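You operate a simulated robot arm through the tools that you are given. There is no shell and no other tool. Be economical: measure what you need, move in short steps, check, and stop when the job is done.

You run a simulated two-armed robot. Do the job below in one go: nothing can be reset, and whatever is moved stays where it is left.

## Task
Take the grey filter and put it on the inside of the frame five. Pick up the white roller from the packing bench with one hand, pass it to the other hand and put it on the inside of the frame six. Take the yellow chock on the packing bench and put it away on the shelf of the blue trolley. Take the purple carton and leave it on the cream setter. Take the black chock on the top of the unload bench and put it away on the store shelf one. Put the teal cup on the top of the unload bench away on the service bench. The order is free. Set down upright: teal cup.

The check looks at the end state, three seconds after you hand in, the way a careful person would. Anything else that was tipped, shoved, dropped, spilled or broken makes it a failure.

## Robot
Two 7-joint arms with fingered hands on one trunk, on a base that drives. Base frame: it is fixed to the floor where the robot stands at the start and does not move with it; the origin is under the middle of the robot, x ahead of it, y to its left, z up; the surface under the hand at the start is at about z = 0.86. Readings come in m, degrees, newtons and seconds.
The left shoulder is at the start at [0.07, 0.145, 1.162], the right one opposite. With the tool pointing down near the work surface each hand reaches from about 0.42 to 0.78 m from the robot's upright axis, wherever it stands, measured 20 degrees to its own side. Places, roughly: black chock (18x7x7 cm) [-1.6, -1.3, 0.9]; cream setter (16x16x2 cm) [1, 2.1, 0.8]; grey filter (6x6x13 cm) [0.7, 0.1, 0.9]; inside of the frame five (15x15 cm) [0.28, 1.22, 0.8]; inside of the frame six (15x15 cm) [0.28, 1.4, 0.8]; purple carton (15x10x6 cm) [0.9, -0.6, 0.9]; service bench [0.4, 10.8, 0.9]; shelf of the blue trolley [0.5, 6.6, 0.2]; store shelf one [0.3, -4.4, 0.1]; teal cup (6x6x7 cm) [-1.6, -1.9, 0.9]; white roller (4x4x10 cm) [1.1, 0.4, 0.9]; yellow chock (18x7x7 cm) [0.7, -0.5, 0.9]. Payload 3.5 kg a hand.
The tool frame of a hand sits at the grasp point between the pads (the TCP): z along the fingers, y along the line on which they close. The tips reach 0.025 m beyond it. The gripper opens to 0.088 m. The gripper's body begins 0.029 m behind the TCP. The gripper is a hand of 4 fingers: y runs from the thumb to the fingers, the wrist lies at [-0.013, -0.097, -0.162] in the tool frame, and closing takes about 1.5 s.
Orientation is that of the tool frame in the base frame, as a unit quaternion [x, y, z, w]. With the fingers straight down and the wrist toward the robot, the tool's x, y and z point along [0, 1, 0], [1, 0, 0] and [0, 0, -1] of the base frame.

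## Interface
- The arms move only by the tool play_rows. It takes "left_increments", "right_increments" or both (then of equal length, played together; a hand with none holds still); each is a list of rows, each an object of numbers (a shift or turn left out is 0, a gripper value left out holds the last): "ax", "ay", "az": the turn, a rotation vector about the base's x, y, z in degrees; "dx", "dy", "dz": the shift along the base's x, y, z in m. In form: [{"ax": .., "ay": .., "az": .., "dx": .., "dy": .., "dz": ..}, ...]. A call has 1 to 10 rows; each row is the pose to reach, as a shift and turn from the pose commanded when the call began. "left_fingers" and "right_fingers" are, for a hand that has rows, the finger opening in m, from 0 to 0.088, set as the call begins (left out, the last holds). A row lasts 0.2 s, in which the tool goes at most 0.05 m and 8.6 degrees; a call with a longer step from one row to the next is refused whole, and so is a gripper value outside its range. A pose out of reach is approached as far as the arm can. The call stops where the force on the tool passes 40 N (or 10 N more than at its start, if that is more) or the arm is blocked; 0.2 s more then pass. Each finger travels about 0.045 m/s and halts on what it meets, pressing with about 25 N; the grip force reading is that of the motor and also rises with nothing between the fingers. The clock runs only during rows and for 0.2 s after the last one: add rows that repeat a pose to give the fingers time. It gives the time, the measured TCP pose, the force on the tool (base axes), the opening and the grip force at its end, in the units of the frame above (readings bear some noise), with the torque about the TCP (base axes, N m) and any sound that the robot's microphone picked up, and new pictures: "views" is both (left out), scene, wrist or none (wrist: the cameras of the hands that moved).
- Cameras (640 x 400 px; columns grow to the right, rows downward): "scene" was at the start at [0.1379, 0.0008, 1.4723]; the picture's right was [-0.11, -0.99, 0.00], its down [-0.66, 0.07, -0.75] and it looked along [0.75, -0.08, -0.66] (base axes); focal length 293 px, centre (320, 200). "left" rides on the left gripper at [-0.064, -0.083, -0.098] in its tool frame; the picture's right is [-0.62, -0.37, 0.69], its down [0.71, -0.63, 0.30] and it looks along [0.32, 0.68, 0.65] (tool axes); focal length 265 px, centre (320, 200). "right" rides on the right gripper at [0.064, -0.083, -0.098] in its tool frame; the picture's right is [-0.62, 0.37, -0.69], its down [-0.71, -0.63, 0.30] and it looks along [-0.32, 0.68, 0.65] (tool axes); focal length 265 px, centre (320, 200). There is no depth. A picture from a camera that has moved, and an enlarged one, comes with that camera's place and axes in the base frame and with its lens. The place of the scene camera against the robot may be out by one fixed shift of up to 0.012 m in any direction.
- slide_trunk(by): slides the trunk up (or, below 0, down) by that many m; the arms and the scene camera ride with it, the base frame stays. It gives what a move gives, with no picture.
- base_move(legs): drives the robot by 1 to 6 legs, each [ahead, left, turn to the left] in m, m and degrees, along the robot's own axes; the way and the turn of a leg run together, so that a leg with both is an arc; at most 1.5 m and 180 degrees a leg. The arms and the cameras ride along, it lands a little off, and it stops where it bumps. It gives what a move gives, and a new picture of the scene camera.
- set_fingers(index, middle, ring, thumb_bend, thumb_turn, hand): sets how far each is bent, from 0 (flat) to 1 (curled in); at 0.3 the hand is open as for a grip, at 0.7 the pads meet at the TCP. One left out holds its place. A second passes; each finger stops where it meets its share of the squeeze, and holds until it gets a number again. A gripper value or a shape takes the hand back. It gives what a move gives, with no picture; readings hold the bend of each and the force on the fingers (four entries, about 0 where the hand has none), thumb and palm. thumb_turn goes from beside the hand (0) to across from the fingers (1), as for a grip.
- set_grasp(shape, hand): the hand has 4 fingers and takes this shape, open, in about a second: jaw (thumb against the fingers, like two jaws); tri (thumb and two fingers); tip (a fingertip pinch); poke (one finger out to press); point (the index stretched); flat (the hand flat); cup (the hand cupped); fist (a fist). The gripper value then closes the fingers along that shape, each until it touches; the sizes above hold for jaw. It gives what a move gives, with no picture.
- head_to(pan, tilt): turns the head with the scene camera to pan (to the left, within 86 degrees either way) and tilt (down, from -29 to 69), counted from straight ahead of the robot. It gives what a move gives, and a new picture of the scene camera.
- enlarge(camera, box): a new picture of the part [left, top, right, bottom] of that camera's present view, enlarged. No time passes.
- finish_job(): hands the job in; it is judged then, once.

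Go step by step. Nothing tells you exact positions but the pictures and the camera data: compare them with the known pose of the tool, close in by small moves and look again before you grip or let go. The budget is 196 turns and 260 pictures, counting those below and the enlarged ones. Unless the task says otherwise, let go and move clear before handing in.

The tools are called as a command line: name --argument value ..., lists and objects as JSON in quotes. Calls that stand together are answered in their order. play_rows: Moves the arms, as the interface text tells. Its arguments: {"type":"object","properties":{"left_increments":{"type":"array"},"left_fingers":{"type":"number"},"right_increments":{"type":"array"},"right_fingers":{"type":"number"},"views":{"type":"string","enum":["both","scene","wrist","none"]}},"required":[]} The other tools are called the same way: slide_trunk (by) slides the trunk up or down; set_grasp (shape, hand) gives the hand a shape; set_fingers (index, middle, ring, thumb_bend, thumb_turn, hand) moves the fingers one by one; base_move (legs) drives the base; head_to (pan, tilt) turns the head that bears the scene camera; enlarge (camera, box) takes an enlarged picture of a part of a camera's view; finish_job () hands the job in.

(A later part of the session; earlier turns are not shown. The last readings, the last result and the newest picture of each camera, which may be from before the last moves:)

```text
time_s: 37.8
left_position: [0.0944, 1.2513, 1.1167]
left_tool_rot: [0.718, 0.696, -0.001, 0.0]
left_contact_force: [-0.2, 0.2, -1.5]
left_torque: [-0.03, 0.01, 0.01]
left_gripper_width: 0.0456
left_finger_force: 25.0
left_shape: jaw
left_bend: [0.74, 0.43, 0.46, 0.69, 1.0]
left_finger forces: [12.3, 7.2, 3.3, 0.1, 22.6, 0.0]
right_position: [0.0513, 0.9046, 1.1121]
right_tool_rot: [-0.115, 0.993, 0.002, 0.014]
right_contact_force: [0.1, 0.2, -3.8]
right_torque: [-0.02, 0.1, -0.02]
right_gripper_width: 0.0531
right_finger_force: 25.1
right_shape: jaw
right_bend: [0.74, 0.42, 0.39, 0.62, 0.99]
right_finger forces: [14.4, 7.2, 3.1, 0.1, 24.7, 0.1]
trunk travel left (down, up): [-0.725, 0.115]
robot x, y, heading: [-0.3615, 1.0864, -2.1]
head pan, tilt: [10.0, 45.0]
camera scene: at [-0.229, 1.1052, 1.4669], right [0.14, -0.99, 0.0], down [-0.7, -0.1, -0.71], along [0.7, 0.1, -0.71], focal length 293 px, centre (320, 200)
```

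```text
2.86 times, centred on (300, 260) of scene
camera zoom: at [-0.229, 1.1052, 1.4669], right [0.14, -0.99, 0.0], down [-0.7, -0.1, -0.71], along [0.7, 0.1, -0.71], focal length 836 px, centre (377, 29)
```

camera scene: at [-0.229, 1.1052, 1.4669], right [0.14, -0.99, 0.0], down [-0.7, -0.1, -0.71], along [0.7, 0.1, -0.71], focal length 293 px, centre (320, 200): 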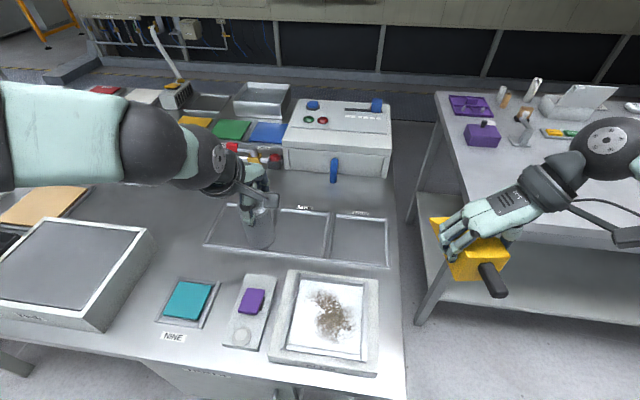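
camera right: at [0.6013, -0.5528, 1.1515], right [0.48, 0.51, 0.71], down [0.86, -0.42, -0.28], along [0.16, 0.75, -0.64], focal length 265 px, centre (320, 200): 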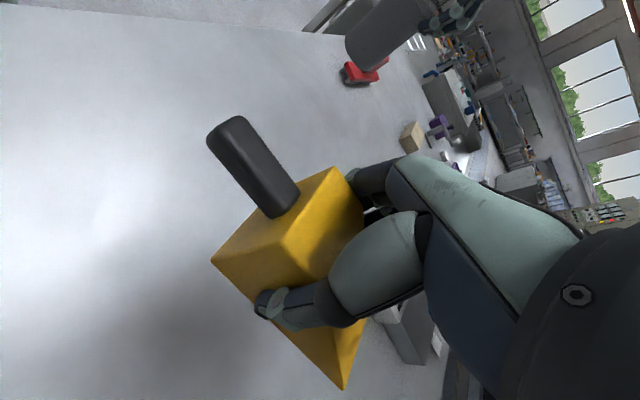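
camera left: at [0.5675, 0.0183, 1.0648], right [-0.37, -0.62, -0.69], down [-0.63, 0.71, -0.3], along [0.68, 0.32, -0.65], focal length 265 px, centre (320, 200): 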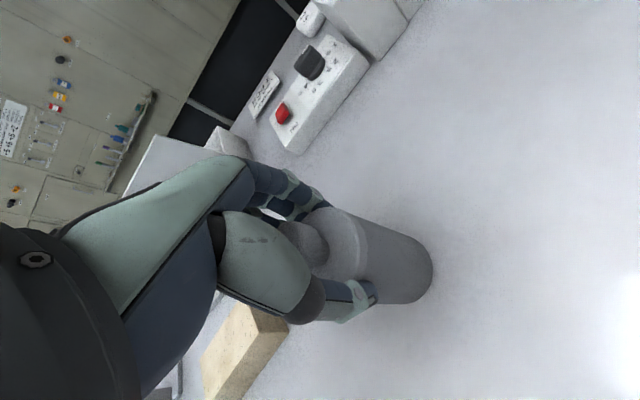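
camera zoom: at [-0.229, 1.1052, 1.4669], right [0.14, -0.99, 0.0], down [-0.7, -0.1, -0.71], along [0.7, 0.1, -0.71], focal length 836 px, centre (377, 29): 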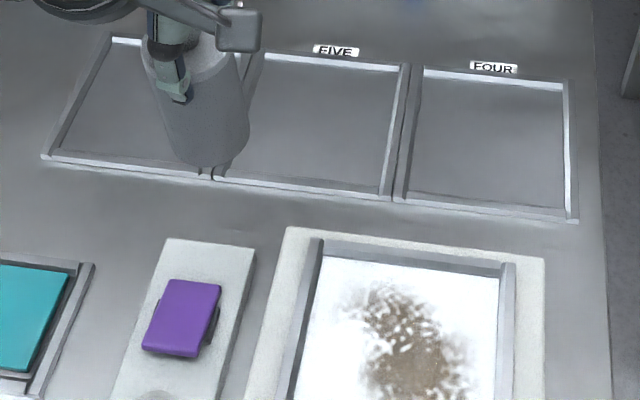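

Frame five is the middle cell at about (0.285, 1.225). I bring the filter over it.

play_rows --left_increments '[{"dx": 0.04, "dy": -0.005}, {"dx": 0.08, "dy": -0.01}, {"dx": 0.12, "dy": -0.015}, {"dx": 0.16, "dy": -0.02}, {"dx": 0.19, "dy": -0.025}, {"dx": 0.19, "dy": -0.025, "dz": -0.04}, {"dx": 0.19, "dy": -0.025, "dz": -0.08}, {"dx": 0.19, "dy": -0.025, "dz": -0.12}]'

```text
time_s: 39.6
left_position: [0.2863, 1.2267, 0.9933]
left_tool_rot: [0.718, 0.696, -0.001, 0.0]
left_contact_force: [0.4, -0.5, -0.8]
left_torque: [-0.02, 0.05, -0.04]
left_gripper_width: 0.0454
left_finger_force: 24.9
left_shape: jaw
left_bend: [0.74, 0.43, 0.46, 0.69, 1.0]
left_finger forces: [12.5, 7.2, 3.5, 0.1, 22.4, 0.1]
right_position: [0.0517, 0.9059, 1.1122]
right_tool_rot: [-0.115, 0.993, 0.001, 0.014]
right_contact_force: [0.0, 0.1, -4.7]
right_torque: [0.03, 0.04, 0.02]
right_gripper_width: 0.0533
right_finger_force: 24.8
right_shape: jaw
right_bend: [0.74, 0.42, 0.39, 0.62, 0.99]
right_finger forces: [14.5, 7.1, 3.2, 0.0, 24.8, 0.0]
trunk travel left (down, up): [-0.725, 0.115]
robot x, y, heading: [-0.3659, 1.0857, -1.9]
head pan, tilt: [10.0, 45.0]
camera scene: at [-0.2273, 1.1052, 1.4668], right [0.14, -0.99, 0.0], down [-0.7, -0.1, -0.71], along [0.7, 0.1, -0.71], focal length 293 px, centre (320, 200)
camera left: at [0.1999, 1.1658, 1.0925], right [-0.39, -0.61, -0.69], down [-0.61, 0.73, -0.3], along [0.69, 0.3, -0.65], focal length 265 px, centre (320, 200)
```

scene: 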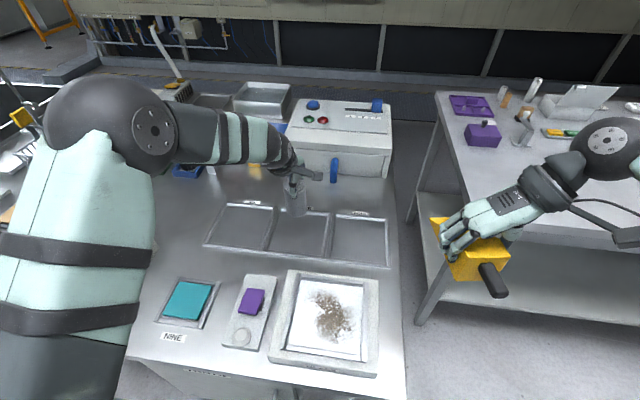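
left: 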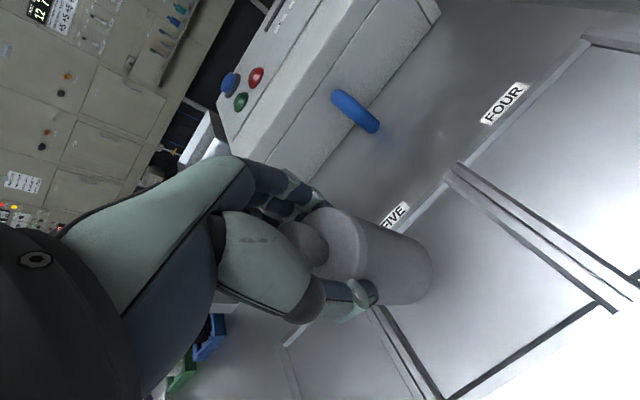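

Position checks out against the cell edges. Lowering to contact.

play_rows --left_increments '[{"dz": -0.04}, {"dz": -0.065}, {"dz": -0.075}, {"dz": -0.082}, {"dz": -0.088}, {"dz": -0.094}]' --views "wrist"

```text
time_s: 41.0
left_position: [0.2851, 1.2264, 0.9063]
left_tool_rot: [0.718, 0.696, 0.005, 0.004]
left_contact_force: [2.8, -0.1, 17.3]
left_torque: [0.05, 0.02, -0.04]
left_gripper_width: 0.0459
left_finger_force: 25.1
left_shape: jaw
left_bend: [0.74, 0.43, 0.45, 0.69, 1.0]
left_finger forces: [14.7, 9.0, 4.5, 0.0, 23.7, 0.1]
right_position: [0.0484, 0.9047, 1.1127]
right_tool_rot: [-0.115, 0.993, 0.002, 0.016]
right_contact_force: [-0.1, -0.7, -4.8]
right_torque: [0.03, 0.06, -0.02]
right_gripper_width: 0.0531
right_finger_force: 25.0
right_shape: jaw
right_bend: [0.74, 0.42, 0.39, 0.62, 0.99]
right_finger forces: [14.5, 7.1, 3.3, 0.0, 24.6, 0.0]
trunk travel left (down, up): [-0.725, 0.115]
robot x, y, heading: [-0.3646, 1.0809, -2.0]
head pan, tilt: [10.0, 45.0]
camera left: at [0.1975, 1.1641, 1.0047], right [-0.38, -0.61, -0.7], down [-0.6, 0.73, -0.31], along [0.7, 0.3, -0.65], focal length 265 px, centre (320, 200)
```

left: 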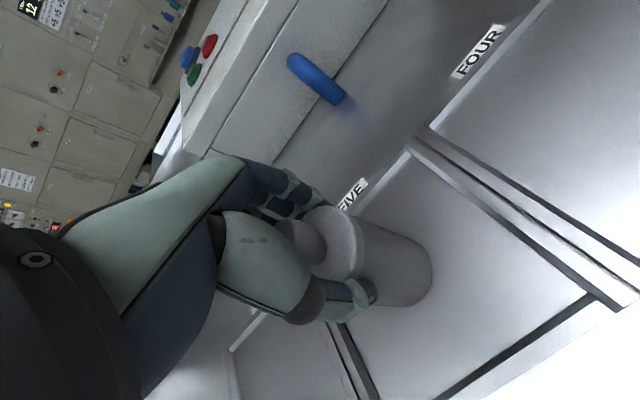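

Contact made. I ease off, open the hand, and rise.

play_rows --left_increments '[{"dz": 0.004}, {"dz": 0.004}]' --views "none"

play_rows --left_increments '[{"dz": 0}, {"dz": 0}, {"dz": 0}, {"dz": 0}, {"dz": 0}, {"dz": 0}, {"dz": 0.03}, {"dz": 0.07}, {"dz": 0.11}, {"dz": 0.15}]' --left_fingers 0.088 --views "both"

```text
time_s: 41.6
left_position: [0.2833, 1.2268, 0.9068]
left_tool_rot: [0.718, 0.696, 0.001, 0.001]
left_contact_force: [4.0, -0.5, 12.5]
left_torque: [0.01, -0.13, -0.03]
left_gripper_width: 0.046
left_finger_force: 25.3
left_shape: jaw
left_bend: [0.74, 0.43, 0.45, 0.69, 1.0]
left_finger forces: [14.9, 9.1, 4.5, 0.0, 23.1, 0.1]
right_position: [0.0499, 0.9037, 1.1135]
right_tool_rot: [-0.115, 0.993, 0.002, 0.015]
right_contact_force: [0.7, -1.0, -5.4]
right_torque: [0.0, 0.08, 0.01]
right_gripper_width: 0.053
right_finger_force: 25.2
right_shape: jaw
right_bend: [0.74, 0.42, 0.39, 0.62, 0.99]
right_finger forces: [14.5, 7.1, 3.3, 0.0, 24.7, 0.0]
trunk travel left (down, up): [-0.725, 0.115]
robot x, y, heading: [-0.3683, 1.0823, -2.0]
head pan, tilt: [10.0, 45.0]
```

```text
time_s: 43.8
left_position: [0.283, 1.2275, 1.0545]
left_tool_rot: [0.718, 0.696, 0.0, -0.002]
left_contact_force: [-0.5, 0.2, -0.5]
left_torque: [0.0, 0.0, -0.02]
left_gripper_width: 0.0878
left_finger_force: 0.2
left_shape: jaw
left_bend: [0.3, 0.3, 0.3, 0.3, 0.98]
left_finger forces: [0.0, 0.0, 0.0, 0.0, 0.1, 0.0]
right_position: [0.0503, 0.9048, 1.1128]
right_tool_rot: [-0.115, 0.993, 0.001, 0.014]
right_contact_force: [-0.6, -0.3, -5.0]
right_torque: [0.02, 0.04, 0.02]
right_gripper_width: 0.0531
right_finger_force: 24.7
right_shape: jaw
right_bend: [0.74, 0.42, 0.39, 0.62, 0.99]
right_finger forces: [14.6, 7.1, 3.1, 0.1, 24.7, 0.1]
trunk travel left (down, up): [-0.725, 0.115]
robot x, y, heading: [-0.3653, 1.0861, -1.8]
head pan, tilt: [10.0, 45.0]
camera scene: at [-0.2302, 1.1048, 1.467], right [0.14, -0.99, 0.0], down [-0.7, -0.1, -0.71], along [0.7, 0.1, -0.71], focal length 293 px, centre (320, 200)
camera left: at [0.1978, 1.1655, 1.1528], right [-0.39, -0.61, -0.69], down [-0.61, 0.73, -0.3], along [0.69, 0.3, -0.65], focal length 265 px, centre (320, 200)
```

scene: 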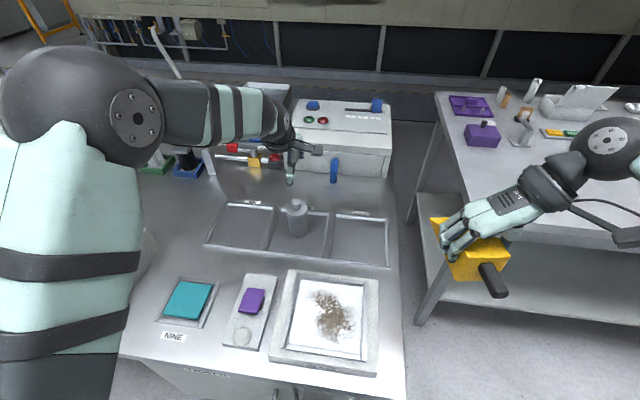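
left: 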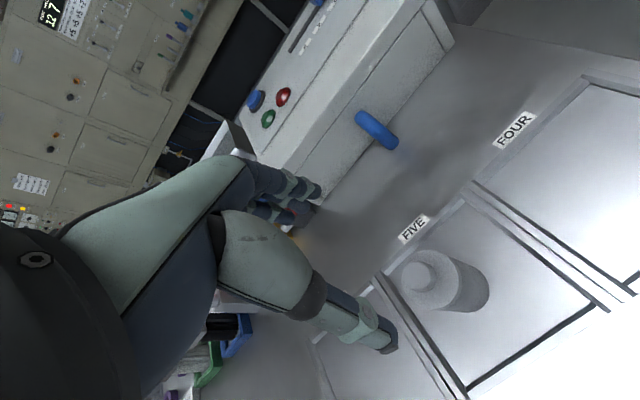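

Filter is in place. I retract the left hand, back off and turn left to see the way towards the blue trolley.

play_rows --left_increments '[{"dx": -0.04, "dz": 0.02}, {"dx": -0.08, "dz": 0.04}, {"dx": -0.12, "dz": 0.06}, {"dx": -0.16, "dz": 0.06}, {"dx": -0.2, "dz": 0.06}]' --views "none"

base_move --legs '[[-0.45, 0, 0], [0, 0, 92]]'

head_to --pan 0 --tilt 15

```text
time_s: 45.0
left_position: [0.0786, 1.2297, 1.1168]
left_tool_rot: [0.718, 0.696, -0.001, 0.003]
left_contact_force: [0.3, -0.3, -1.1]
left_torque: [-0.02, -0.03, -0.02]
left_gripper_width: 0.0876
left_finger_force: 0.1
left_shape: jaw
left_bend: [0.3, 0.3, 0.3, 0.3, 0.98]
left_finger forces: [0.0, 0.0, 0.1, 0.1, 0.0, 0.0]
right_position: [0.0501, 0.9083, 1.1127]
right_tool_rot: [-0.116, 0.993, 0.0, 0.015]
right_contact_force: [-0.6, 0.2, -4.4]
right_torque: [-0.02, 0.06, -0.01]
right_gripper_width: 0.0533
right_finger_force: 25.0
right_shape: jaw
right_bend: [0.74, 0.42, 0.39, 0.62, 0.99]
right_finger forces: [14.5, 7.1, 3.2, 0.1, 24.6, 0.0]
trunk travel left (down, up): [-0.725, 0.115]
robot x, y, heading: [-0.3653, 1.0874, -1.7]
head pan, tilt: [10.0, 45.0]
```

```text
time_s: 51.6
left_position: [-0.9575, 1.5457, 1.1158]
left_tool_rot: [0.011, 1.0, -0.001, -0.001]
left_contact_force: [1.0, -0.2, 0.4]
left_torque: [-0.03, -0.02, 0.01]
left_gripper_width: 0.0877
left_finger_force: 0.1
left_shape: jaw
left_bend: [0.3, 0.3, 0.3, 0.3, 0.98]
left_finger forces: [0.0, 0.0, 0.1, 0.1, 0.0, 0.0]
right_position: [-0.6348, 1.5179, 1.1124]
right_tool_rot: [0.787, -0.617, -0.012, -0.009]
right_contact_force: [0.2, -0.6, -4.2]
right_torque: [-0.05, -0.01, 0.01]
right_gripper_width: 0.0528
right_finger_force: 25.1
right_shape: jaw
right_bend: [0.74, 0.42, 0.39, 0.62, 0.99]
right_finger forces: [14.5, 7.0, 3.0, 0.0, 24.4, 0.1]
trunk travel left (down, up): [-0.725, 0.115]
robot x, y, heading: [-0.814, 1.104, 88.8]
head pan, tilt: [10.0, 45.0]
camera scene: at [-0.8185, 1.2427, 1.4669], right [0.99, 0.15, 0.0], down [0.11, -0.7, -0.71], along [-0.11, 0.7, -0.71], focal length 293 px, centre (320, 200)
```

scene: 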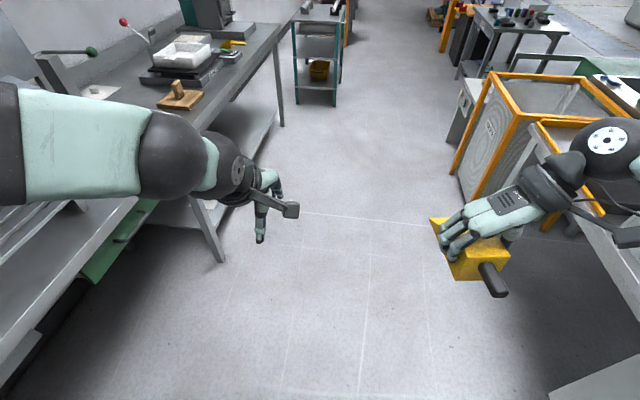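

```text
time_s: 52.5
left_position: [-0.957, 1.5456, 1.1165]
left_tool_rot: [0.011, 1.0, -0.001, -0.001]
left_contact_force: [0.2, -0.4, -0.3]
left_torque: [-0.01, 0.02, -0.01]
left_gripper_width: 0.0877
left_finger_force: 0.1
left_shape: jaw
left_bend: [0.3, 0.3, 0.3, 0.3, 0.98]
left_finger forces: [0.0, 0.1, 0.0, 0.1, 0.0, 0.0]
right_position: [-0.6351, 1.5176, 1.111]
right_tool_rot: [0.787, -0.617, -0.012, -0.01]
right_contact_force: [0.9, -0.3, -4.7]
right_torque: [-0.04, 0.0, -0.02]
right_gripper_width: 0.053
right_finger_force: 25.3
right_shape: jaw
right_bend: [0.74, 0.42, 0.39, 0.62, 0.99]
right_finger forces: [14.5, 7.1, 3.0, 0.0, 24.3, 0.0]
trunk travel left (down, up): [-0.725, 0.115]
robot x, y, heading: [-0.8127, 1.1008, 88.7]
head pan, tilt: [0.0, 15.0]
camera scene: at [-0.8043, 1.2557, 1.5137], right [1.0, -0.02, 0.0], down [-0.01, -0.26, -0.97], along [0.02, 0.97, -0.26], focal length 293 px, centre (320, 200)
```

scene: 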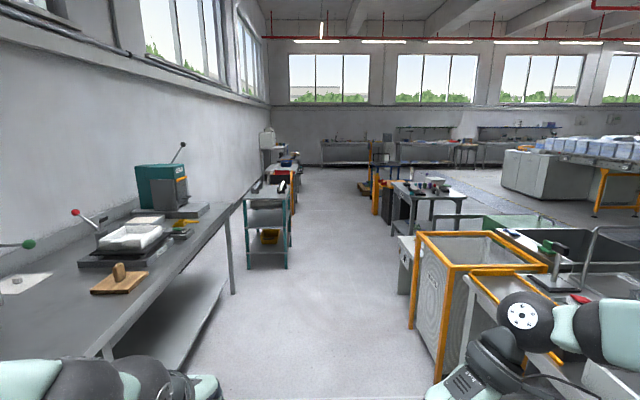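

The aisle is clear between the teal trolley on the left and the bench on the right. I drive up its middle.

base_move --legs '[[0, -0.23, 1.3], [1.5, 0, 0], [1.5, 0, 0]]'

head_to --pan -25 --tilt 20

```text
time_s: 68.1
left_position: [-0.6365, 4.4971, 1.1161]
left_tool_rot: [0.019, 1.0, 0.0, 0.0]
left_contact_force: [0.8, 0.0, -0.8]
left_torque: [-0.01, 0.0, -0.03]
left_gripper_width: 0.0876
left_finger_force: 0.1
left_shape: jaw
left_bend: [0.3, 0.3, 0.3, 0.3, 0.98]
left_finger forces: [0.1, 0.1, 0.1, 0.0, 0.0, 0.0]
right_position: [-0.3149, 4.4634, 1.1117]
right_tool_rot: [0.782, -0.623, -0.012, -0.009]
right_contact_force: [1.1, -0.6, -4.6]
right_torque: [-0.09, 0.04, 0.01]
right_gripper_width: 0.0531
right_finger_force: 24.6
right_shape: jaw
right_bend: [0.74, 0.42, 0.39, 0.62, 0.99]
right_finger forces: [14.5, 7.1, 3.1, 0.1, 24.6, 0.0]
trunk travel left (down, up): [-0.725, 0.115]
robot x, y, heading: [-0.4986, 4.0482, 87.7]
head pan, tilt: [0.0, 15.0]
camera scene: at [-0.4889, 4.2038, 1.5138], right [1.0, -0.04, 0.0], down [-0.01, -0.26, -0.97], along [0.04, 0.97, -0.26], focal length 293 px, centre (320, 200)
```

scene: 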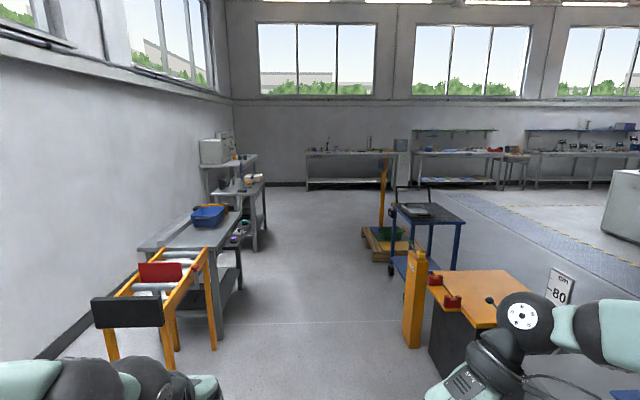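

```text
time_s: 69.0
left_position: [-0.6366, 4.4956, 1.1159]
left_tool_rot: [0.02, 1.0, 0.0, 0.0]
left_contact_force: [0.2, 0.7, 0.0]
left_torque: [0.01, 0.01, -0.01]
left_gripper_width: 0.0879
left_finger_force: 0.0
left_shape: jaw
left_bend: [0.3, 0.3, 0.3, 0.3, 0.98]
left_finger forces: [0.1, 0.0, 0.1, 0.0, 0.0, 0.0]
right_position: [-0.3171, 4.4638, 1.1113]
right_tool_rot: [0.782, -0.623, -0.012, -0.009]
right_contact_force: [0.1, 0.9, -4.0]
right_torque: [-0.08, -0.01, -0.02]
right_gripper_width: 0.0531
right_finger_force: 24.8
right_shape: jaw
right_bend: [0.74, 0.42, 0.39, 0.62, 0.99]
right_finger forces: [14.4, 6.9, 3.1, 0.0, 24.6, 0.0]
trunk travel left (down, up): [-0.725, 0.115]
robot x, y, heading: [-0.4992, 4.0533, 87.8]
head pan, tilt: [-25.0, 20.0]
camera scene: at [-0.4501, 4.1938, 1.5056], right [0.89, -0.46, 0.0], down [-0.16, -0.3, -0.94], along [0.43, 0.84, -0.34], focal length 293 px, centre (320, 200)
```

scene: 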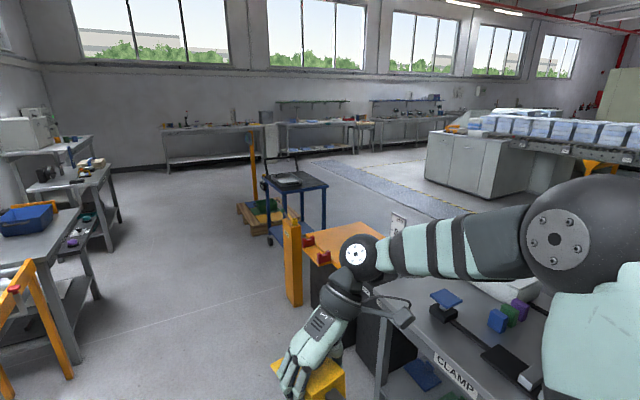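

The blue trolley is ahead at right. I drive up beside it and turn to face it.

base_move --legs '[[0, 0, 2.5], [1.35, 0, 0], [1.35, 0, 0], [0, 0, -90]]'

head_to --pan 0 --tilt 35

```text
time_s: 86.3
left_position: [-0.0123, 6.8976, 1.1153]
left_tool_rot: [0.713, 0.701, -0.001, -0.001]
left_contact_force: [-0.8, -0.4, 0.0]
left_torque: [-0.03, -0.01, 0.02]
left_gripper_width: 0.0879
left_finger_force: 0.0
left_shape: jaw
left_bend: [0.3, 0.3, 0.3, 0.3, 0.98]
left_finger forces: [0.0, 0.0, 0.0, 0.0, 0.1, 0.0]
right_position: [-0.0382, 6.5753, 1.1126]
right_tool_rot: [-0.122, 0.992, 0.002, 0.015]
right_contact_force: [0.2, -1.1, -4.4]
right_torque: [0.0, 0.04, -0.01]
right_gripper_width: 0.0529
right_finger_force: 25.3
right_shape: jaw
right_bend: [0.74, 0.42, 0.39, 0.63, 0.99]
right_finger forces: [14.3, 6.9, 3.0, 0.0, 24.2, 0.1]
trunk travel left (down, up): [-0.725, 0.115]
robot x, y, heading: [-0.4555, 6.7551, -1.1]
head pan, tilt: [-25.0, 20.0]
camera scene: at [-0.3187, 6.7186, 1.5056], right [-0.44, -0.9, 0.0], down [-0.31, 0.15, -0.94], along [0.84, -0.41, -0.34], focal length 293 px, centre (320, 200)
```

scene: 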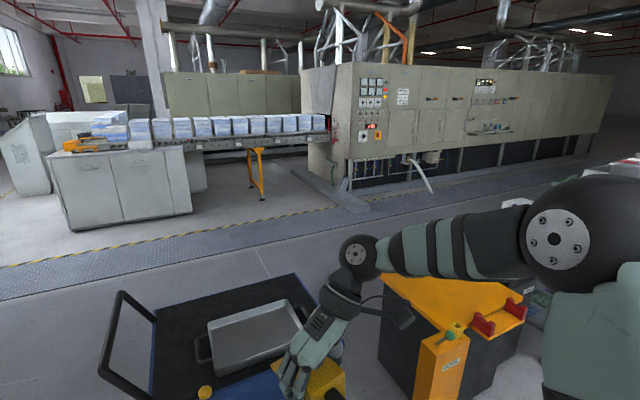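

```text
time_s: 87.2
left_position: [-0.0135, 6.8962, 1.1163]
left_tool_rot: [0.713, 0.701, 0.0, 0.0]
left_contact_force: [-0.2, 0.5, 0.8]
left_torque: [0.0, -0.01, 0.01]
left_gripper_width: 0.0875
left_finger_force: 0.1
left_shape: jaw
left_bend: [0.3, 0.3, 0.3, 0.3, 0.98]
left_finger forces: [0.0, 0.0, 0.0, 0.0, 0.0, 0.1]
right_position: [-0.0394, 6.5757, 1.1119]
right_tool_rot: [-0.122, 0.992, 0.002, 0.015]
right_contact_force: [-0.2, -0.1, -5.1]
right_torque: [0.03, 0.07, 0.01]
right_gripper_width: 0.0532
right_finger_force: 25.3
right_shape: jaw
right_bend: [0.74, 0.42, 0.39, 0.63, 0.99]
right_finger forces: [14.2, 6.8, 3.1, 0.1, 24.2, 0.0]
trunk travel left (down, up): [-0.725, 0.115]
robot x, y, heading: [-0.4538, 6.7501, -1.3]
head pan, tilt: [0.0, 35.0]
camera scene: at [-0.3144, 6.7575, 1.4818], right [-0.02, -1.0, 0.0], down [-0.57, 0.01, -0.82], along [0.82, -0.02, -0.57], focal length 293 px, centre (320, 200)
```

scene: 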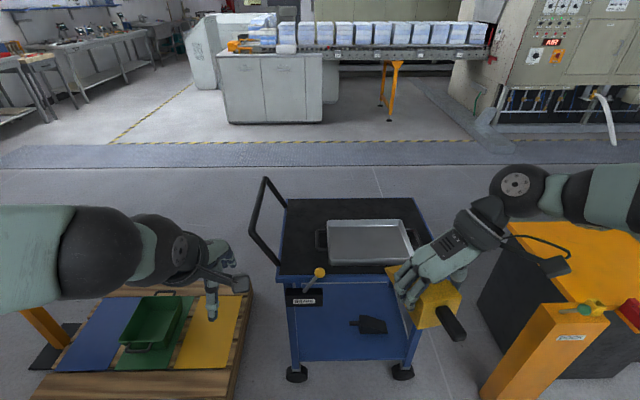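

The trolley's lower shelf is open at the front with a black dustpan on it; free space is at its left. I lower the trunk and look from low.

slide_trunk --by -0.66

base_move --legs '[[0.15, 0.1, 1.2]]'

head_to --pan -5 --tilt 30

```text
refused: -0.66 is not a number from -0.4 to 0.4
```

```text
time_s: 88.7
left_position: [0.131, 7.0029, 1.1178]
left_tool_rot: [0.706, 0.708, 0.001, -0.001]
left_contact_force: [0.1, 0.2, -0.2]
left_torque: [0.01, -0.03, 0.0]
left_gripper_width: 0.0877
left_finger_force: 0.1
left_shape: jaw
left_bend: [0.3, 0.3, 0.3, 0.3, 0.98]
left_finger forces: [0.0, 0.0, 0.0, 0.1, 0.1, 0.0]
right_position: [0.1133, 6.6801, 1.1116]
right_tool_rot: [-0.133, 0.991, 0.002, 0.016]
right_contact_force: [0.2, -0.3, -4.4]
right_torque: [0.03, 0.09, 0.04]
right_gripper_width: 0.0532
right_finger_force: 25.3
right_shape: jaw
right_bend: [0.74, 0.42, 0.39, 0.63, 0.99]
right_finger forces: [14.2, 7.0, 3.2, 0.0, 24.3, 0.1]
trunk travel left (down, up): [-0.725, 0.115]
robot x, y, heading: [-0.3015, 6.8469, 0.2]
head pan, tilt: [0.0, 35.0]
camera scene: at [-0.1663, 6.8555, 1.4821], right [0.0, -1.0, 0.0], down [-0.57, 0.0, -0.82], along [0.82, 0.0, -0.57], focal length 293 px, centre (320, 200)
```

scene: 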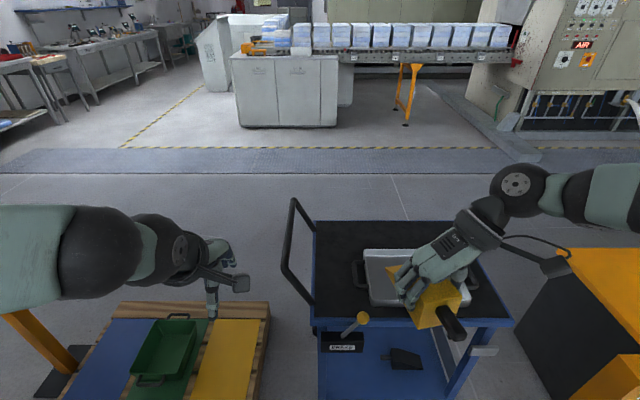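

```text
time_s: 89.4
left_position: [0.1347, 7.0039, 1.1162]
left_tool_rot: [0.706, 0.709, 0.0, 0.0]
left_contact_force: [0.5, 1.0, 1.0]
left_torque: [-0.01, -0.02, -0.01]
left_gripper_width: 0.0876
left_finger_force: 0.2
left_shape: jaw
left_bend: [0.3, 0.3, 0.3, 0.3, 0.98]
left_finger forces: [0.0, 0.0, 0.1, 0.0, 0.1, 0.1]
right_position: [0.1147, 6.6818, 1.1132]
right_tool_rot: [-0.133, 0.991, 0.002, 0.013]
right_contact_force: [-0.6, 0.1, -4.0]
right_torque: [0.01, 0.09, 0.0]
right_gripper_width: 0.0529
right_finger_force: 24.7
right_shape: jaw
right_bend: [0.74, 0.42, 0.39, 0.63, 0.99]
right_finger forces: [14.2, 6.9, 3.1, 0.1, 24.3, 0.0]
trunk travel left (down, up): [-0.725, 0.115]
robot x, y, heading: [-0.3098, 6.8478, 0.6]
head pan, tilt: [-5.0, 30.0]
camera scene: at [-0.1614, 6.8495, 1.4895], right [-0.08, -1.0, 0.0], down [-0.5, 0.04, -0.87], along [0.86, -0.07, -0.5], focal length 293 px, centre (320, 200)
```

scene: 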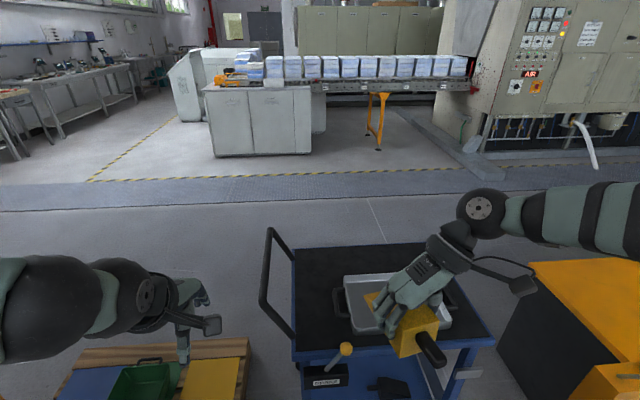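

play_rows --right_increments '[{"dx": -0.04}, {"dx": -0.07}]' --left_increments '[{"dx": -0.04}, {"dx": -0.08}]' --views "none"

slide_trunk --by -0.4

slide_trunk --by -0.26

head_to --pan -10 --tilt 38

```text
time_s: 90.0
left_position: [0.057, 7.0039, 1.1206]
left_tool_rot: [0.706, 0.709, -0.001, 0.002]
left_contact_force: [-0.8, 0.1, 0.7]
left_torque: [-0.01, 0.02, 0.01]
left_gripper_width: 0.0877
left_finger_force: 0.1
left_shape: jaw
left_bend: [0.3, 0.3, 0.3, 0.3, 0.98]
left_finger forces: [0.2, 0.0, 0.0, 0.1, 0.0, 0.0]
left hand out of reach, approached as far as the arm can: row 2
right_position: [0.0424, 6.6815, 1.1148]
right_tool_rot: [-0.134, 0.991, 0.002, 0.015]
right_contact_force: [-0.3, 0.2, -4.1]
right_torque: [0.0, 0.05, 0.01]
right_gripper_width: 0.0531
right_finger_force: 25.1
right_shape: jaw
right_bend: [0.74, 0.42, 0.39, 0.63, 0.98]
right_finger forces: [14.6, 6.9, 2.9, 0.1, 24.4, 0.0]
trunk travel left (down, up): [-0.725, 0.115]
robot x, y, heading: [-0.3081, 6.8479, 0.4]
head pan, tilt: [-5.0, 30.0]
```

```text
time_s: 93.8
left_position: [0.0598, 7.002, 0.718]
left_tool_rot: [0.706, 0.708, -0.001, -0.001]
left_contact_force: [0.2, -0.7, 0.0]
left_torque: [0.04, 0.01, -0.02]
left_gripper_width: 0.0878
left_finger_force: 0.1
left_shape: jaw
left_bend: [0.3, 0.3, 0.3, 0.3, 0.98]
left_finger forces: [0.0, 0.0, 0.0, 0.0, 0.1, 0.1]
right_position: [0.0438, 6.6807, 0.7143]
right_tool_rot: [-0.133, 0.991, 0.002, 0.014]
right_contact_force: [0.7, -0.3, -4.7]
right_torque: [-0.04, 0.06, 0.01]
right_gripper_width: 0.0531
right_finger_force: 25.3
right_shape: jaw
right_bend: [0.74, 0.42, 0.39, 0.63, 0.98]
right_finger forces: [14.4, 6.9, 3.0, 0.0, 24.4, 0.1]
trunk travel left (down, up): [-0.325, 0.515]
robot x, y, heading: [-0.3085, 6.8481, 0.4]
head pan, tilt: [-5.0, 30.0]
```

```text
time_s: 96.5
left_position: [0.0602, 7.0018, 0.4581]
left_tool_rot: [0.705, 0.709, -0.001, -0.001]
left_contact_force: [0.0, 0.7, 0.7]
left_torque: [0.04, 0.01, 0.01]
left_gripper_width: 0.0877
left_finger_force: 0.1
left_shape: jaw
left_bend: [0.3, 0.3, 0.3, 0.3, 0.98]
left_finger forces: [0.0, 0.0, 0.0, 0.0, 0.1, 0.0]
right_position: [0.0433, 6.681, 0.4553]
right_tool_rot: [-0.132, 0.991, 0.002, 0.015]
right_contact_force: [1.1, -0.2, -5.1]
right_torque: [-0.01, 0.05, -0.05]
right_gripper_width: 0.0532
right_finger_force: 25.0
right_shape: jaw
right_bend: [0.74, 0.42, 0.39, 0.63, 0.98]
right_finger forces: [14.4, 6.8, 3.0, 0.0, 24.4, 0.1]
trunk travel left (down, up): [-0.065, 0.775]
robot x, y, heading: [-0.3036, 6.8504, 0.3]
head pan, tilt: [-5.0, 30.0]
```

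```text
time_s: 97.2
left_position: [0.0602, 7.0023, 0.4589]
left_tool_rot: [0.705, 0.709, 0.0, 0.0]
left_contact_force: [0.0, 0.2, 0.5]
left_torque: [0.0, -0.01, -0.01]
left_gripper_width: 0.0876
left_finger_force: 0.0
left_shape: jaw
left_bend: [0.3, 0.3, 0.3, 0.3, 0.98]
left_finger forces: [0.0, 0.0, 0.0, 0.0, 0.1, 0.0]
right_position: [0.044, 6.6812, 0.454]
right_tool_rot: [-0.133, 0.991, 0.002, 0.015]
right_contact_force: [0.5, 1.1, -4.4]
right_torque: [-0.01, 0.03, 0.04]
right_gripper_width: 0.053
right_finger_force: 25.5
right_shape: jaw
right_bend: [0.74, 0.42, 0.39, 0.63, 0.98]
right_finger forces: [14.4, 6.9, 2.9, 0.1, 24.4, 0.0]
trunk travel left (down, up): [-0.065, 0.775]
robot x, y, heading: [-0.3065, 6.8467, 0.3]
head pan, tilt: [-10.0, 38.0]
camera scene: at [-0.167, 6.8424, 0.8172], right [-0.17, -0.99, 0.0], down [-0.61, 0.1, -0.79], along [0.78, -0.13, -0.62], focal length 293 px, centre (320, 200)
```

scene: 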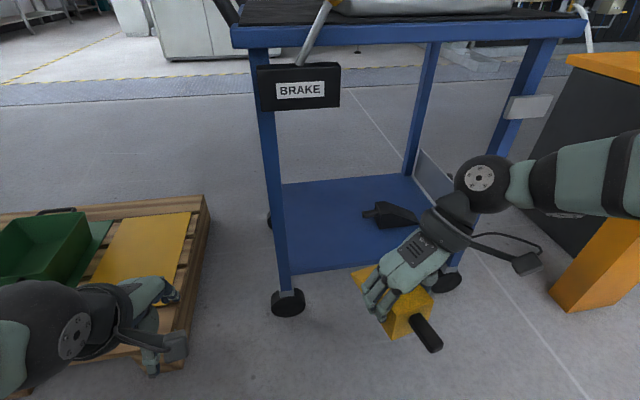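

The lower shelf surface is clear on its left side (y 6.61–6.82). I lower the chock, drive ahead a bit, then reach in.

play_rows --right_increments '[{"dz": -0.04, "dy": 0.01}, {"dz": -0.08, "dy": 0.02}, {"dz": -0.11, "dy": 0.03}]' --views "none"

base_move --legs '[[0.15, 0, 0]]'

```text
time_s: 98.0
left_position: [0.0594, 7.0018, 0.459]
left_tool_rot: [0.706, 0.709, -0.001, 0.0]
left_contact_force: [-0.2, 0.0, 0.0]
left_torque: [0.0, -0.02, -0.01]
left_gripper_width: 0.0876
left_finger_force: 0.0
left_shape: jaw
left_bend: [0.3, 0.3, 0.3, 0.3, 0.98]
left_finger forces: [0.0, 0.0, 0.0, 0.0, 0.0, 0.2]
right_position: [0.0447, 6.714, 0.3428]
right_tool_rot: [-0.134, 0.991, 0.002, 0.014]
right_contact_force: [-0.1, -0.6, -5.0]
right_torque: [-0.01, 0.07, -0.03]
right_gripper_width: 0.0528
right_finger_force: 24.8
right_shape: jaw
right_bend: [0.74, 0.42, 0.39, 0.63, 0.98]
right_finger forces: [14.5, 7.0, 3.1, 0.0, 24.5, 0.0]
trunk travel left (down, up): [-0.065, 0.775]
robot x, y, heading: [-0.306, 6.8451, 0.4]
head pan, tilt: [-10.0, 38.0]
```

```text
time_s: 99.3
left_position: [0.2122, 7.0038, 0.4586]
left_tool_rot: [0.705, 0.71, 0.0, 0.0]
left_contact_force: [1.0, -0.5, 0.3]
left_torque: [-0.02, 0.01, 0.0]
left_gripper_width: 0.0877
left_finger_force: 0.0
left_shape: jaw
left_bend: [0.3, 0.3, 0.3, 0.3, 0.98]
left_finger forces: [0.0, 0.0, 0.0, 0.1, 0.0, 0.1]
right_position: [0.1961, 6.7156, 0.3429]
right_tool_rot: [-0.133, 0.991, 0.002, 0.015]
right_contact_force: [1.4, -0.3, -4.6]
right_torque: [0.02, -0.01, 0.0]
right_gripper_width: 0.053
right_finger_force: 24.7
right_shape: jaw
right_bend: [0.74, 0.42, 0.39, 0.63, 0.98]
right_finger forces: [14.6, 7.0, 3.2, 0.1, 24.4, 0.0]
trunk travel left (down, up): [-0.065, 0.775]
robot x, y, heading: [-0.153, 6.847, 0.2]
head pan, tilt: [-10.0, 38.0]
camera scene: at [-0.0147, 6.8435, 0.8172], right [-0.17, -0.99, 0.0], down [-0.61, 0.1, -0.79], along [0.78, -0.13, -0.62], focal length 293 px, centre (320, 200)
```

scene: 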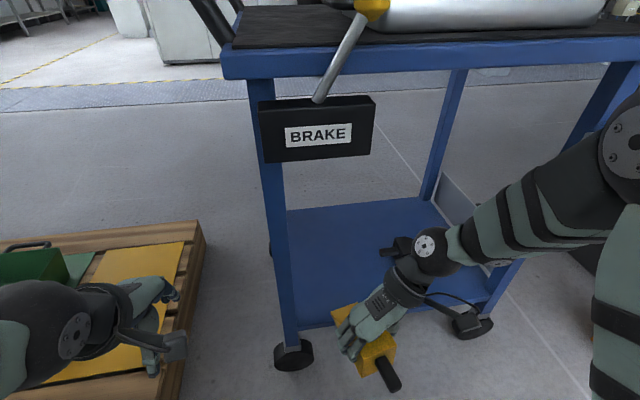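

play_rows --right_increments '[{"dx": 0.045}, {"dx": 0.09}, {"dx": 0.135}, {"dx": 0.18}, {"dx": 0.225}, {"dx": 0.26}, {"dx": 0.26, "dz": -0.03}]'

```text
time_s: 100.9
left_position: [0.213, 7.0031, 0.4594]
left_tool_rot: [0.705, 0.709, 0.0, -0.001]
left_contact_force: [-0.8, 0.3, -0.2]
left_torque: [-0.02, 0.01, -0.03]
left_gripper_width: 0.0875
left_finger_force: 0.1
left_shape: jaw
left_bend: [0.3, 0.3, 0.3, 0.3, 0.98]
left_finger forces: [0.0, 0.0, 0.0, 0.0, 0.1, 0.0]
right_position: [0.4557, 6.7136, 0.3108]
right_tool_rot: [-0.134, 0.991, 0.002, 0.013]
right_contact_force: [-0.4, 0.4, -4.2]
right_torque: [0.01, 0.06, 0.01]
right_gripper_width: 0.053
right_finger_force: 24.9
right_shape: jaw
right_bend: [0.74, 0.42, 0.4, 0.63, 0.98]
right_finger forces: [14.6, 7.0, 3.2, 0.0, 24.6, 0.0]
trunk travel left (down, up): [-0.065, 0.775]
robot x, y, heading: [-0.153, 6.8482, 0.4]
head pan, tilt: [-10.0, 38.0]
camera scene: at [-0.0145, 6.8435, 0.8172], right [-0.17, -0.99, 0.0], down [-0.61, 0.1, -0.79], along [0.78, -0.13, -0.62], focal length 293 px, centre (320, 200)
camera right: at [0.4128, 6.6151, 0.4078], right [0.48, 0.51, 0.71], down [0.86, -0.42, -0.29], along [0.15, 0.75, -0.64], focal length 265 px, centre (320, 200)
```

scene: 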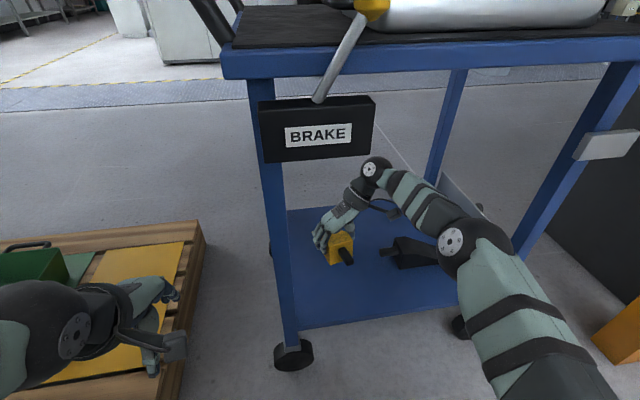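
right: 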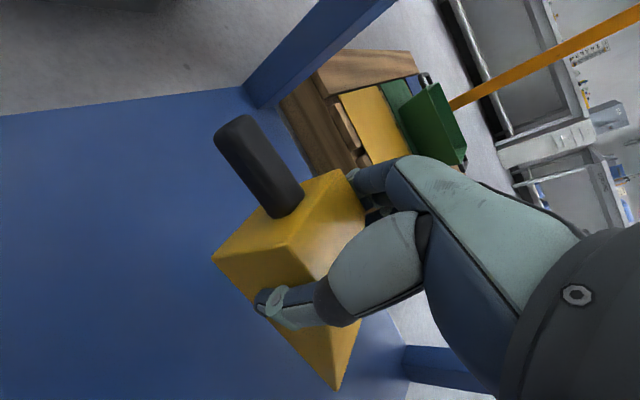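

play_rows --right_increments '[{"dz": -0.03}, {"dz": -0.05}, {"dz": -0.06}, {"dz": -0.066}, {"dz": -0.072}, {"dz": -0.078}, {"dz": -0.084}]' --views "wrist"

```text
time_s: 102.2
left_position: [0.2099, 7.0034, 0.461]
left_tool_rot: [0.706, 0.709, 0.0, 0.002]
left_contact_force: [-0.3, 0.5, -0.6]
left_torque: [0.01, 0.02, -0.02]
left_gripper_width: 0.0877
left_finger_force: 0.0
left_shape: jaw
left_bend: [0.3, 0.3, 0.3, 0.3, 0.98]
left_finger forces: [0.0, 0.0, 0.0, 0.0, 0.0, 0.0]
right_position: [0.4594, 6.7137, 0.2519]
right_tool_rot: [-0.136, 0.99, 0.002, 0.023]
right_contact_force: [-12.0, -1.9, 23.6]
right_torque: [0.03, 0.15, 0.16]
right_gripper_width: 0.0527
right_finger_force: 25.1
right_shape: jaw
right_bend: [0.74, 0.41, 0.39, 0.63, 0.97]
right_finger forces: [14.7, 8.5, 3.6, 0.1, 26.1, 0.0]
trunk travel left (down, up): [-0.065, 0.775]
robot x, y, heading: [-0.1573, 6.8471, 0.2]
head pan, tilt: [-10.0, 38.0]
stopped in row 6 (right hand): the force on the tool passed its limit at 43 N (the readings are from after the stop); the commanded pose is now the measured one
camera right: at [0.4149, 6.6151, 0.3483], right [0.47, 0.51, 0.72], down [0.87, -0.41, -0.27], along [0.16, 0.75, -0.64], focal length 265 px, centre (320, 200)
```

right: 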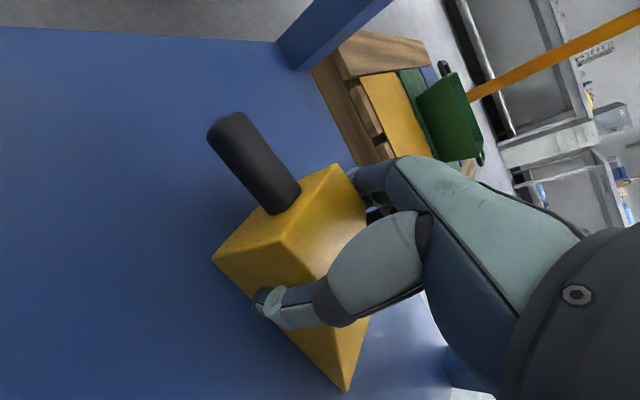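

On the shelf. I release, rise, and draw back out.

play_rows --right_increments '[{"dz": 0.005}, {"dz": 0.005}, {"dz": 0.005}, {"dz": 0.005}, {"dz": 0.005}, {"dz": 0.005}, {"dz": 0.005}, {"dz": 0.04}, {"dz": 0.08}, {"dz": 0.1}]' --right_fingers 0.088 --views "both"

```text
time_s: 104.4
left_position: [0.2108, 7.0033, 0.4598]
left_tool_rot: [0.705, 0.709, -0.002, -0.001]
left_contact_force: [0.0, -0.6, -0.4]
left_torque: [-0.03, 0.01, 0.02]
left_gripper_width: 0.088
left_finger_force: 0.1
left_shape: jaw
left_bend: [0.3, 0.3, 0.3, 0.3, 0.98]
left_finger forces: [0.1, 0.1, 0.1, 0.0, 0.0, 0.1]
right_position: [0.4561, 6.7143, 0.3476]
right_tool_rot: [-0.135, 0.991, 0.002, 0.02]
right_contact_force: [-0.8, -0.7, -0.6]
right_torque: [0.03, 0.0, -0.01]
right_gripper_width: 0.0878
right_finger_force: 0.0
right_shape: jaw
right_bend: [0.3, 0.3, 0.3, 0.3, 0.97]
right_finger forces: [0.0, 0.0, 0.1, 0.0, 0.1, 0.0]
trunk travel left (down, up): [-0.065, 0.775]
robot x, y, heading: [-0.1534, 6.8476, 0.2]
head pan, tilt: [-10.0, 38.0]
camera scene: at [-0.0152, 6.8435, 0.8172], right [-0.17, -0.99, 0.0], down [-0.61, 0.1, -0.79], along [0.78, -0.13, -0.62], focal length 293 px, centre (320, 200)
camera right: at [0.4124, 6.6158, 0.4438], right [0.47, 0.51, 0.72], down [0.87, -0.41, -0.28], along [0.15, 0.75, -0.64], focal length 265 px, centre (320, 200)
```

scene: 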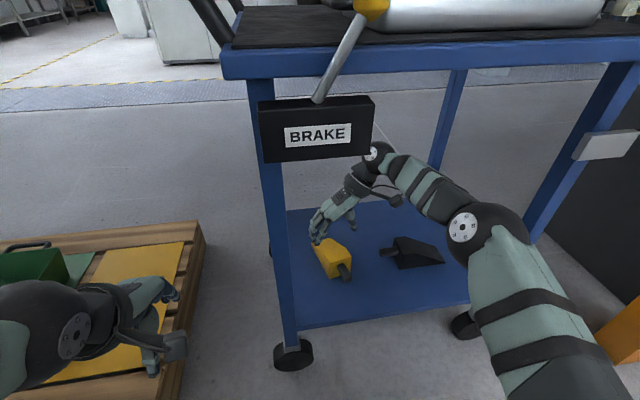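
right: 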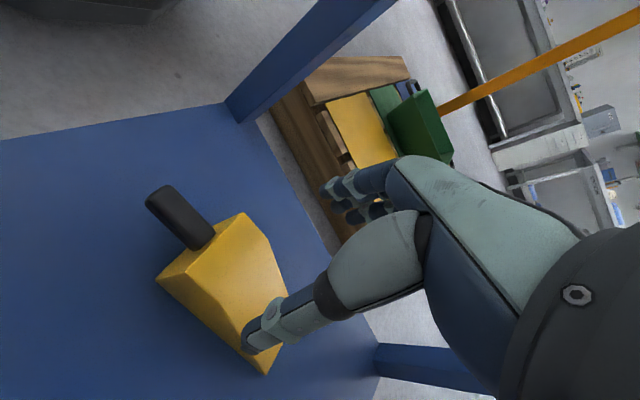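

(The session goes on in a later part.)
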